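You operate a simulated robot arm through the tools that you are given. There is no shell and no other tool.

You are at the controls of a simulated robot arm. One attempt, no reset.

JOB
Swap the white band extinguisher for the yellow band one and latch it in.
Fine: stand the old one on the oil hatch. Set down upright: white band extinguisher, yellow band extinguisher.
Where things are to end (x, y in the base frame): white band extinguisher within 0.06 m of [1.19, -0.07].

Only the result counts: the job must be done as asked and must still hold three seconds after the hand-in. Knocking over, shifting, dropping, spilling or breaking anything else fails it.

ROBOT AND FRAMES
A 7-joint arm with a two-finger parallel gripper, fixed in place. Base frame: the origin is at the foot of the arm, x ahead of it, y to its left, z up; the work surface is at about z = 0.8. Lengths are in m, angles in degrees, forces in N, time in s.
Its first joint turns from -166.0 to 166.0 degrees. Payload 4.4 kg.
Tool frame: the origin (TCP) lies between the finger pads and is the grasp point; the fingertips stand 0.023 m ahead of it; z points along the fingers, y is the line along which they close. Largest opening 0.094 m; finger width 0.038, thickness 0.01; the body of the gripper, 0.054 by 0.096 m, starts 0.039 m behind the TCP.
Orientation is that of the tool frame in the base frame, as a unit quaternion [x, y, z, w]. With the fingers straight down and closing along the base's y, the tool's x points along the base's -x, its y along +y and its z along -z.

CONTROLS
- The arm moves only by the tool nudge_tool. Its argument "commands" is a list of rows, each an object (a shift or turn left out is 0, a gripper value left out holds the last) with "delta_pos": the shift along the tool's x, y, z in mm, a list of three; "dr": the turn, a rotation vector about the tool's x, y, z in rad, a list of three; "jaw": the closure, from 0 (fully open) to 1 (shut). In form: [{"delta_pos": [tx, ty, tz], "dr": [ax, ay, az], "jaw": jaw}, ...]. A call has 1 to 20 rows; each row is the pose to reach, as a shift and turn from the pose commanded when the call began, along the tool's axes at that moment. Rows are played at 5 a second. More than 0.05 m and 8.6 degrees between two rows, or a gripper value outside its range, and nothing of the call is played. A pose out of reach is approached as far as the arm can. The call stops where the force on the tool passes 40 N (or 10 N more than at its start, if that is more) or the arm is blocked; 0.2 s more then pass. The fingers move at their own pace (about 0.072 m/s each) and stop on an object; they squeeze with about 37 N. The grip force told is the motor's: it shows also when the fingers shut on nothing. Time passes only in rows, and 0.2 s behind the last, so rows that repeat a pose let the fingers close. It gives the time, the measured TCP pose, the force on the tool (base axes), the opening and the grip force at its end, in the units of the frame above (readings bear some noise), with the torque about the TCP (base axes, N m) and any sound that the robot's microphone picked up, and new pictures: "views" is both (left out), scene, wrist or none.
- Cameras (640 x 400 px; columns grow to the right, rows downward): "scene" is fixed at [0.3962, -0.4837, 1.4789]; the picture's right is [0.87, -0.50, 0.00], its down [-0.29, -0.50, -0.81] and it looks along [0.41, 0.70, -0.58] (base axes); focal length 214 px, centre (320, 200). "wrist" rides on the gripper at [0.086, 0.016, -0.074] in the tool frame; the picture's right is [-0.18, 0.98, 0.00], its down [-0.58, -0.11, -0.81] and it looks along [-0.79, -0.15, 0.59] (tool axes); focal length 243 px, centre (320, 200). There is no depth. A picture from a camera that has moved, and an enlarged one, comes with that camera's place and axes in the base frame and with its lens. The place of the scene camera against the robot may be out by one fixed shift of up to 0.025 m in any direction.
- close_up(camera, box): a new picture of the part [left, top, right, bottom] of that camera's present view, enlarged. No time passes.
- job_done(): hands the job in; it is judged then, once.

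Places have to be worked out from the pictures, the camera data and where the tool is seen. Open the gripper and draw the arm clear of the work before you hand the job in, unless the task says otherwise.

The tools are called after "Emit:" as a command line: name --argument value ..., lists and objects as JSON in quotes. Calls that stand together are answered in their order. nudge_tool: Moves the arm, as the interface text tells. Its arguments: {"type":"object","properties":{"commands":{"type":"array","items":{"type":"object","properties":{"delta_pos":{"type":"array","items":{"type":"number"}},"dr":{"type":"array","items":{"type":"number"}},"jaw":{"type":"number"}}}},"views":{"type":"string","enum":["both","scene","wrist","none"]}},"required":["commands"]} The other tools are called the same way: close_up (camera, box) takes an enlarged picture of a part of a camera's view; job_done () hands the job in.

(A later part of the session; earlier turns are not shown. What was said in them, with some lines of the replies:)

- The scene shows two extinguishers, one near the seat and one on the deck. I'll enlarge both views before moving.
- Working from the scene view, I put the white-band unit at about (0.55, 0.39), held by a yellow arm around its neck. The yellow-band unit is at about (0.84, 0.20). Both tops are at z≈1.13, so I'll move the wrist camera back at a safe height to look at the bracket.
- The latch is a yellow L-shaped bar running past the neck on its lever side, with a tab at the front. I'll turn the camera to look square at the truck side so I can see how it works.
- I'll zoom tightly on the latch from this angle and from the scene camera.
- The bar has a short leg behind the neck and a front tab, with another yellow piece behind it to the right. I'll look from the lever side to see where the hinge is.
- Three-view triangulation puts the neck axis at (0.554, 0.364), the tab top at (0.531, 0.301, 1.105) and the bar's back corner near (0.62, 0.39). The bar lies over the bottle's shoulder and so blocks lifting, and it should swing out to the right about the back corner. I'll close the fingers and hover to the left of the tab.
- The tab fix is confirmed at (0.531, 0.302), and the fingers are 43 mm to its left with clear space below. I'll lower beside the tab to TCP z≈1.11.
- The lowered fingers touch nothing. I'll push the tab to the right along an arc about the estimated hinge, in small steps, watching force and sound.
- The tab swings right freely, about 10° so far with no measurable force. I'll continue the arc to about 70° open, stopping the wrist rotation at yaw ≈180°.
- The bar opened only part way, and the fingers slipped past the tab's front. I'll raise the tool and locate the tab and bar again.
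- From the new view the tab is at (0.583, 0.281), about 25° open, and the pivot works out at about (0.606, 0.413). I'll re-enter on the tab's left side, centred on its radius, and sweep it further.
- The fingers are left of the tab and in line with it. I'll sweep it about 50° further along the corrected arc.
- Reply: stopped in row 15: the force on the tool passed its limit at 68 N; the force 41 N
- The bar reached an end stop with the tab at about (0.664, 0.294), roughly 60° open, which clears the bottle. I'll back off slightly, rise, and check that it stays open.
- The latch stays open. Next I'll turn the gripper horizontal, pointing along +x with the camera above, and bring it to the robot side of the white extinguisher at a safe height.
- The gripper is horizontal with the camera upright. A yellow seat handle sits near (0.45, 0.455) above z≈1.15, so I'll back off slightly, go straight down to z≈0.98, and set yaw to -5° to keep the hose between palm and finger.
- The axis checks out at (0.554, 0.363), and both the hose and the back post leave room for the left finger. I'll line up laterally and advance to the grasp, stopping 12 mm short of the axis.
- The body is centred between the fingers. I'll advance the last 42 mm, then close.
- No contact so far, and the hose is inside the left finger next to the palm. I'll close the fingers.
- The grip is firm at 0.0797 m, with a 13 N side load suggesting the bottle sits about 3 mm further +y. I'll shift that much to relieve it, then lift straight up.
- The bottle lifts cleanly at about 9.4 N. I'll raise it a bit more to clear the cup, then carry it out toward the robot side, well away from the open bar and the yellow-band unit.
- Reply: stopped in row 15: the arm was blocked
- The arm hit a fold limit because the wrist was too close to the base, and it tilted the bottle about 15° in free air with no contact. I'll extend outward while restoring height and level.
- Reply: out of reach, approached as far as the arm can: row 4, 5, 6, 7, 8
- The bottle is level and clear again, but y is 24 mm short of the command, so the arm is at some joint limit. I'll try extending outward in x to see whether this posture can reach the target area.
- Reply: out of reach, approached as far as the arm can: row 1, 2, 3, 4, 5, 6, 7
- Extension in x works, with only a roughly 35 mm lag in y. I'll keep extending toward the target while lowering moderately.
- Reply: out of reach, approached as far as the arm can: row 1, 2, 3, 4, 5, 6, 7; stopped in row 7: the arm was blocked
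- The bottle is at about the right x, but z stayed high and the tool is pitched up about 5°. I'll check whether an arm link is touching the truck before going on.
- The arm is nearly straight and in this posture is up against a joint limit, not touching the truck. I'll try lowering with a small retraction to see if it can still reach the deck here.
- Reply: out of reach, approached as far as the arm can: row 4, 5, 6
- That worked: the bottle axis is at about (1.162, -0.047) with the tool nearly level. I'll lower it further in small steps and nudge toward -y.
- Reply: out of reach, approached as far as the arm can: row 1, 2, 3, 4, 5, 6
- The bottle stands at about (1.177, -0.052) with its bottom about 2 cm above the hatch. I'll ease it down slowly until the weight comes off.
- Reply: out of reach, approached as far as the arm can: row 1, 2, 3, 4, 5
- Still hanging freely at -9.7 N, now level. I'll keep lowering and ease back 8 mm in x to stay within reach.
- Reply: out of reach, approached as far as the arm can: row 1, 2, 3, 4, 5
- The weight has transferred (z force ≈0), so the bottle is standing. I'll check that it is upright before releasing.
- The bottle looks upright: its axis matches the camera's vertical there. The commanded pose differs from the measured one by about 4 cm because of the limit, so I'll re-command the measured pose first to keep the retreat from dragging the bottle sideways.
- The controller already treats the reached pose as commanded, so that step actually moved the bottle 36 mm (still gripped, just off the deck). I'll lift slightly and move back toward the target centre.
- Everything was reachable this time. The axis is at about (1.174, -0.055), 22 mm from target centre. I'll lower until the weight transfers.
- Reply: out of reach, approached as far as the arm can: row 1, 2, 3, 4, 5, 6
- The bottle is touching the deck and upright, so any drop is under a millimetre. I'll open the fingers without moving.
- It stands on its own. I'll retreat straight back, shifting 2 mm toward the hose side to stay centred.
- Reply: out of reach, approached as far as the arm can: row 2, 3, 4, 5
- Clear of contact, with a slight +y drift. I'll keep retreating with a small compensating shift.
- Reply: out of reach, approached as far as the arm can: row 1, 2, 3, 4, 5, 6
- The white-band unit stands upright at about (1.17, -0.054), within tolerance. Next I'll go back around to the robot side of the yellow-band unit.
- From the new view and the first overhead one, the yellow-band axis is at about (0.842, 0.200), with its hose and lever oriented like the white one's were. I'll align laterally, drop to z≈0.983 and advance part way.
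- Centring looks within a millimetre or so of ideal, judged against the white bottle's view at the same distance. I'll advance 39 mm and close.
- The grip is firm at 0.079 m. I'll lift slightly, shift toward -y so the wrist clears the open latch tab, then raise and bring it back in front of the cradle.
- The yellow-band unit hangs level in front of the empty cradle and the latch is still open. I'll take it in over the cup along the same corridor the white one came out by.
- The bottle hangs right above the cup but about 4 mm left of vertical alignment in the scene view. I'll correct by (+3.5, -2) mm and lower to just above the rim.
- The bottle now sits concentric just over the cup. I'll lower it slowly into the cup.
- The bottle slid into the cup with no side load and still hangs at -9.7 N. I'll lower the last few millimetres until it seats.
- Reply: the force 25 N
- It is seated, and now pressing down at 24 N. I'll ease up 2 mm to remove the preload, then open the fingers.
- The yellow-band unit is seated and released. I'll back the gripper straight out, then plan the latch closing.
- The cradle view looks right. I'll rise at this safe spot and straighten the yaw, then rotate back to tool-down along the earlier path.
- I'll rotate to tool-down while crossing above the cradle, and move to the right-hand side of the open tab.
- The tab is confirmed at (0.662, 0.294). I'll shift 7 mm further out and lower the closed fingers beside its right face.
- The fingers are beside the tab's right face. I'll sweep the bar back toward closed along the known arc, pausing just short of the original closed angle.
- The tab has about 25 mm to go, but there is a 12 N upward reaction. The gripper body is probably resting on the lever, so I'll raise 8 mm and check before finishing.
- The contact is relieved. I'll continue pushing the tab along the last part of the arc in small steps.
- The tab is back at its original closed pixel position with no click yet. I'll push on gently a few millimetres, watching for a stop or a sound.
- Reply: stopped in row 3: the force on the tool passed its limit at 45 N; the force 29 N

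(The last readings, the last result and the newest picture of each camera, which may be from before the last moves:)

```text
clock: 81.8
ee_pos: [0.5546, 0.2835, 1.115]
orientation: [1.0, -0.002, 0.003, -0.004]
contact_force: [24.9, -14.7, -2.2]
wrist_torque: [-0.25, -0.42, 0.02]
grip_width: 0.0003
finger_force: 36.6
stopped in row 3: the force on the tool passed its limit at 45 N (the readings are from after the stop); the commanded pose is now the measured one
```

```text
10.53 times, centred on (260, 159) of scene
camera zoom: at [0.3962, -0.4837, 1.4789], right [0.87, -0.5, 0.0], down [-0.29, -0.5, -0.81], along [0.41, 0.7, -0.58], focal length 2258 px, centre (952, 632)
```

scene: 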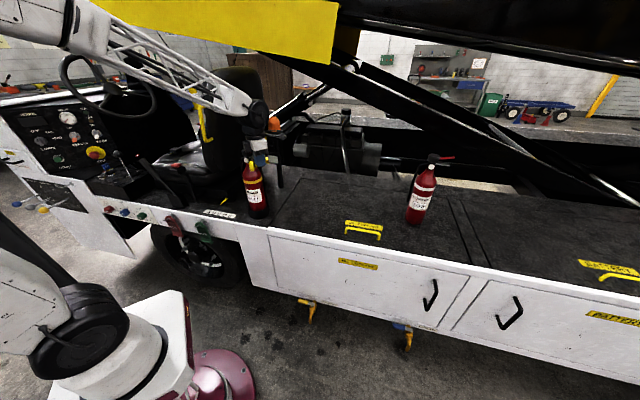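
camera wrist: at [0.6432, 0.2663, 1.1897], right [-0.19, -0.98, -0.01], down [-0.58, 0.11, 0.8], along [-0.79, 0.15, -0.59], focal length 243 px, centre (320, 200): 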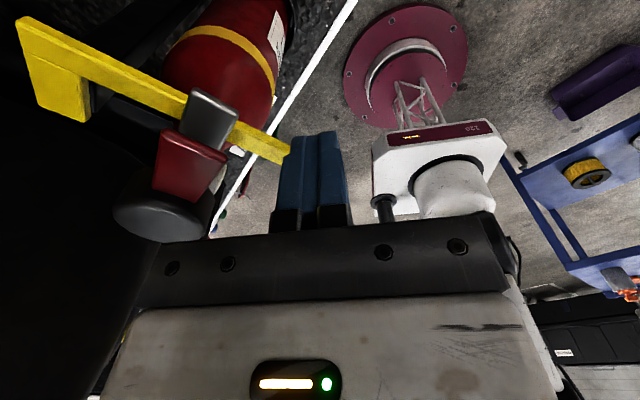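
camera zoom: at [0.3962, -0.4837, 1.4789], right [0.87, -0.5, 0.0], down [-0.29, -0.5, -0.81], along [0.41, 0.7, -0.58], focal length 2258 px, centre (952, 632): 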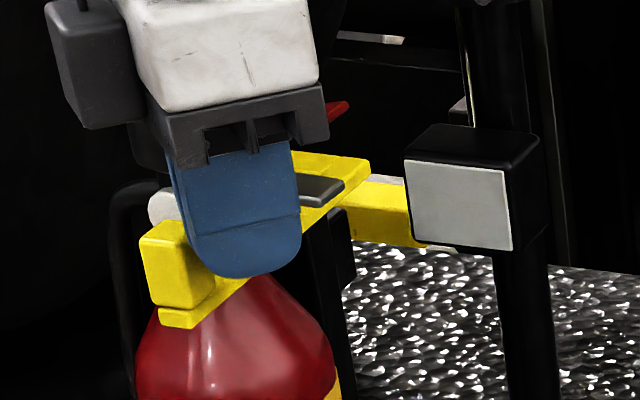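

The bar hit its firm closed stop at 45 N with the tab at its original place. I'll back off, rise clear, and compare with the original closed picture.

Emit:
nudge_tool --commands '[{"delta_pos": [6, 3, 0], "jaw": 1}, {"delta_pos": [12, 6, 0], "jaw": 1}, {"delta_pos": [12, 8, -40], "jaw": 1}, {"delta_pos": [12, 20, -85], "jaw": 1}, {"delta_pos": [20, 60, -125], "jaw": 1}, {"delta_pos": [30, 100, -150], "jaw": 1}]'

Emit:
close_up --camera "scene" --box '[238, 143, 278, 168]'

Emit:
close_up --camera "scene" --box '[230, 140, 290, 225]'

Emit:
close_up --camera "wrist" --box '[140, 0, 380, 150]'

```text
refused: row 5 steps farther than a row can; nothing moved
```

```text
16.00 times, centred on (258, 156) of scene
camera zoom: at [0.3962, -0.4837, 1.4789], right [0.87, -0.5, 0.0], down [-0.29, -0.5, -0.81], along [0.41, 0.7, -0.58], focal length 3432 px, centre (1312, 912)
```

zoom: 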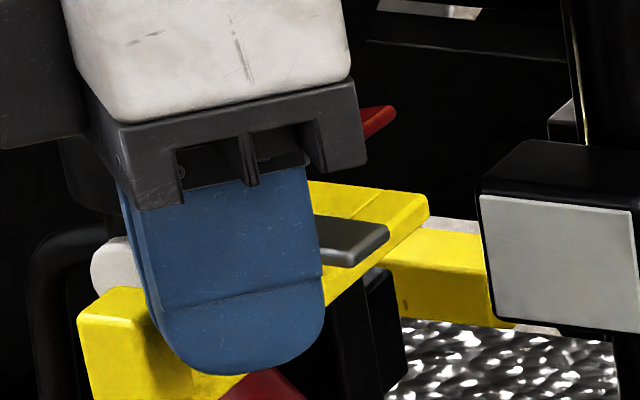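

```text
4.71 times, centred on (260, 182) of scene
camera zoom: at [0.3962, -0.4837, 1.4789], right [0.87, -0.5, 0.0], down [-0.29, -0.5, -0.81], along [0.41, 0.7, -0.58], focal length 1009 px, centre (602, 282)
```

zoom: 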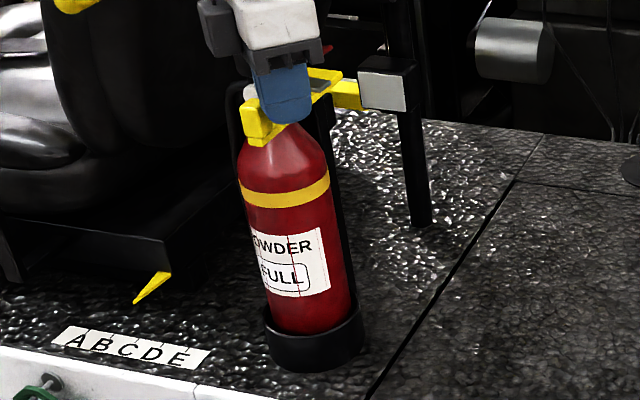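

```text
2.67 times, centred on (260, 75) of wrist
camera zoom: at [0.6395, 0.268, 1.1903], right [-0.19, -0.98, -0.01], down [-0.59, 0.11, 0.8], along [-0.79, 0.15, -0.6], focal length 647 px, centre (480, 533)
```

zoom: 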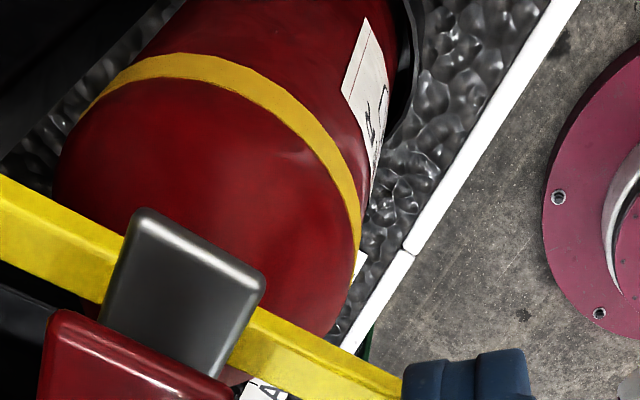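

With the same zoom, the tab sits within a pixel or so of its original closed position. The last move was refused for its step size, so I'll back off with smaller steps.

Emit:
nudge_tool --commands '[{"delta_pos": [6, 3, 0], "jaw": 1}, {"delta_pos": [12, 6, 0], "jaw": 1}, {"delta_pos": [12, 8, -35], "jaw": 1}, {"delta_pos": [12, 14, -75], "jaw": 1}, {"delta_pos": [16, 40, -110], "jaw": 1}, {"delta_pos": [22, 70, -140], "jaw": 1}, {"delta_pos": [28, 100, -150], "jaw": 0}]'

Emit:
close_up --camera "scene" --box '[238, 143, 278, 168]'

Emit:
close_up --camera "scene" --box '[230, 140, 290, 225]'

Emit:
close_up --camera "wrist" --box '[140, 0, 380, 150]'

```text
clock: 83.3
ee_pos: [0.5813, 0.1833, 1.2657]
orientation: [1.0, -0.002, 0.003, -0.002]
contact_force: [-0.9, 0.5, -0.1]
wrist_torque: [0.0, -0.01, -0.01]
grip_width: 0.0535
finger_force: 0.0
camera wrist: at [0.6662, 0.1669, 1.3406], right [-0.19, -0.98, -0.01], down [-0.59, 0.11, 0.8], along [-0.79, 0.15, -0.6], focal length 243 px, centre (320, 200)
```

scene: 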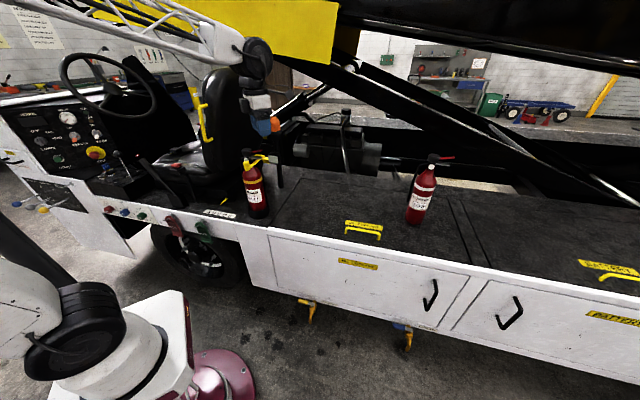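
wrist: 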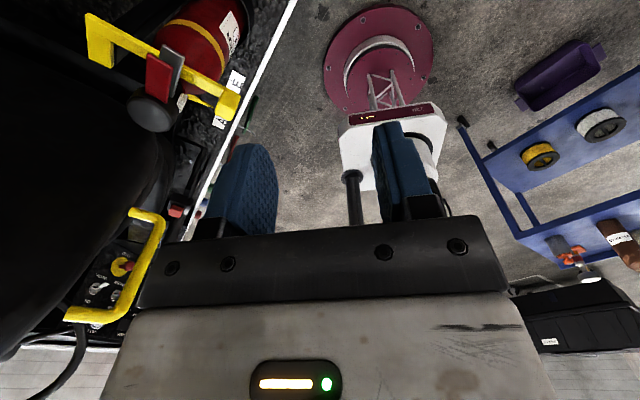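

```text
16.00 times, centred on (258, 156) of scene
camera zoom: at [0.3962, -0.4837, 1.4789], right [0.87, -0.5, 0.0], down [-0.29, -0.5, -0.81], along [0.41, 0.7, -0.58], focal length 3432 px, centre (1312, 912)
```

zoom: 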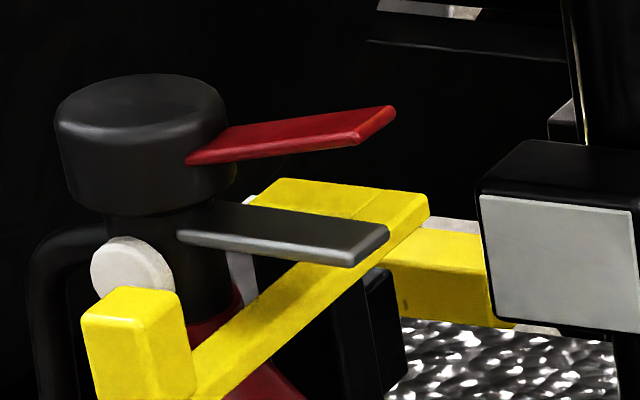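

```text
4.71 times, centred on (260, 182) of scene
camera zoom: at [0.3962, -0.4837, 1.4789], right [0.87, -0.5, 0.0], down [-0.29, -0.5, -0.81], along [0.41, 0.7, -0.58], focal length 1009 px, centre (602, 282)
```

zoom: 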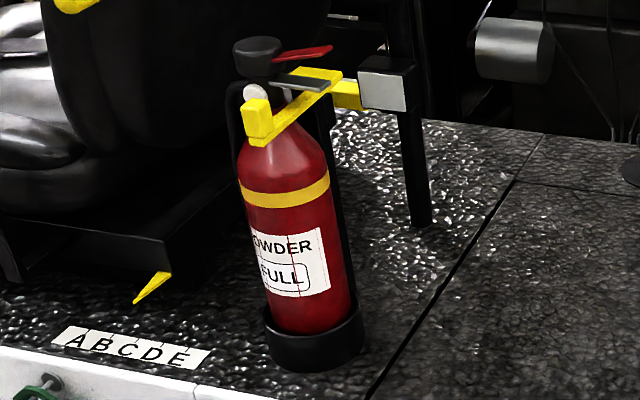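

```text
2.67 times, centred on (260, 75) of wrist
camera zoom: at [0.6662, 0.1669, 1.3406], right [-0.19, -0.98, -0.01], down [-0.59, 0.11, 0.8], along [-0.79, 0.15, -0.6], focal length 647 px, centre (480, 533)
```

zoom: 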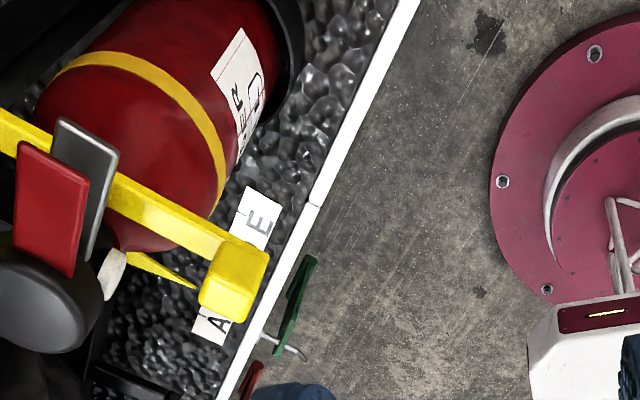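

The latch picture now matches the original closed one, and the yellow-band unit stands in the cup under the bar. I'll draw the arm up and away, open the gripper, and check both extinguishers once more.

Emit:
nudge_tool --commands '[{"delta_pos": [0, 20, -30], "jaw": 0}, {"delta_pos": [0, 50, -60], "jaw": 0}, {"delta_pos": [0, 80, -85], "jaw": 0}, {"delta_pos": [0, 100, -100], "jaw": 0}, {"delta_pos": [0, 100, -100], "jaw": 0}, {"delta_pos": [0, 100, -100], "jaw": 0}, {"delta_pos": [0, 100, -100], "jaw": 0}, {"delta_pos": [0, 100, -100], "jaw": 0}]'

Emit:
close_up --camera "scene" --box '[230, 130, 460, 250]'

Emit:
close_up --camera "scene" --box '[238, 143, 278, 168]'

```text
clock: 85.2
ee_pos: [0.5821, 0.0854, 1.3646]
orientation: [1.0, -0.001, 0.004, -0.003]
contact_force: [0.3, -1.2, 0.0]
wrist_torque: [0.02, -0.01, 0.03]
grip_width: 0.094
finger_force: 0.0
camera wrist: at [0.6663, 0.0678, 1.439], right [-0.19, -0.98, -0.01], down [-0.59, 0.11, 0.8], along [-0.79, 0.15, -0.6], focal length 243 px, centre (320, 200)
```

scene: 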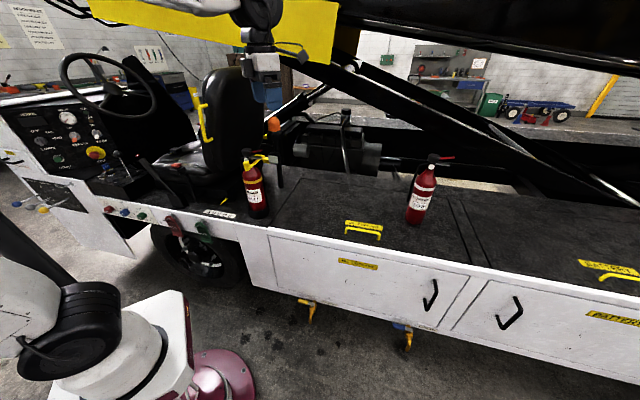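
wrist: 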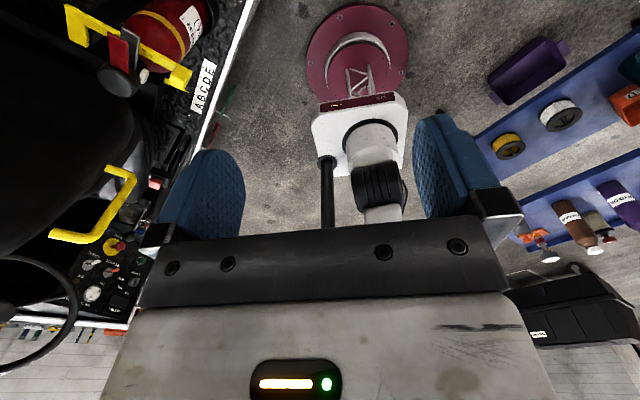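

```text
2.78 times, centred on (345, 190) of scene
camera zoom: at [0.3962, -0.4837, 1.4789], right [0.87, -0.5, 0.0], down [-0.29, -0.5, -0.81], along [0.41, 0.7, -0.58], focal length 597 px, centre (250, 228)
```

zoom: 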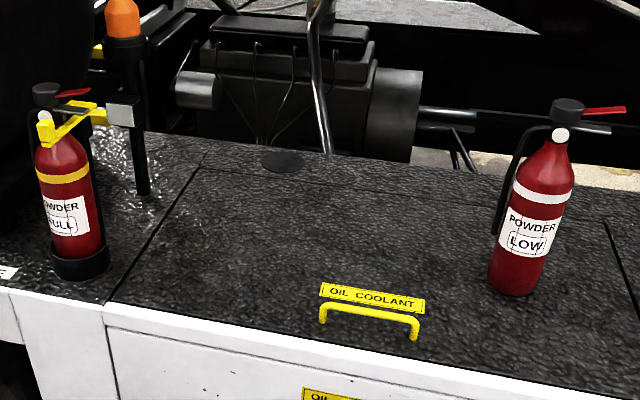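

```text
16.00 times, centred on (258, 156) of scene
camera zoom: at [0.3962, -0.4837, 1.4789], right [0.87, -0.5, 0.0], down [-0.29, -0.5, -0.81], along [0.41, 0.7, -0.58], focal length 3432 px, centre (1312, 912)
```

zoom: 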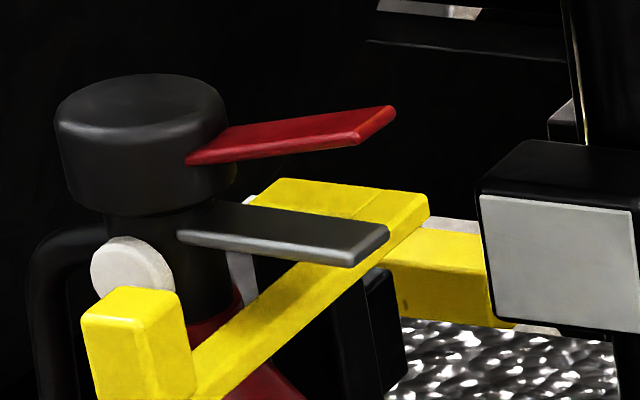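

Both extinguishers stand upright. The white-band one is on the oil hatch at about (1.175, -0.055), within the 0.06 m tolerance. The yellow-band one is in the cradle with the bar closed exactly as it was at the start. The gripper is open and clear, so I'm handing in.

Emit:
job_done

```text
The job is handed in.
```

The swap is done and handed in. The yellow band extinguisher is in the cradle with the latch bar closed, and the white band one is standing on the oil hatch.

- **White band extinguisher:** it stands upright at about (1.175, -0.055), roughly 2 cm from the target point and inside the 0.06 m tolerance.
- **Yellow band extinguisher:** it is seated upright in the cup. I pushed the latch bar back until it hit a firm stop at about 45 N. In the close-up the bar looks the same as it did closed at the start.
- **Latch click:** no click was reported when the bar closed, so I am judging it latched from the stop and the matching picture.
- **Contact while closing:** the gripper body appeared to rest on the yellow extinguisher's lever briefly, at about 12 N. I raised the gripper straight away, and the extinguisher still looked upright and in place afterwards.

I saw nothing else shifted or knocked over. The gripper is open and the arm is clear of the work.
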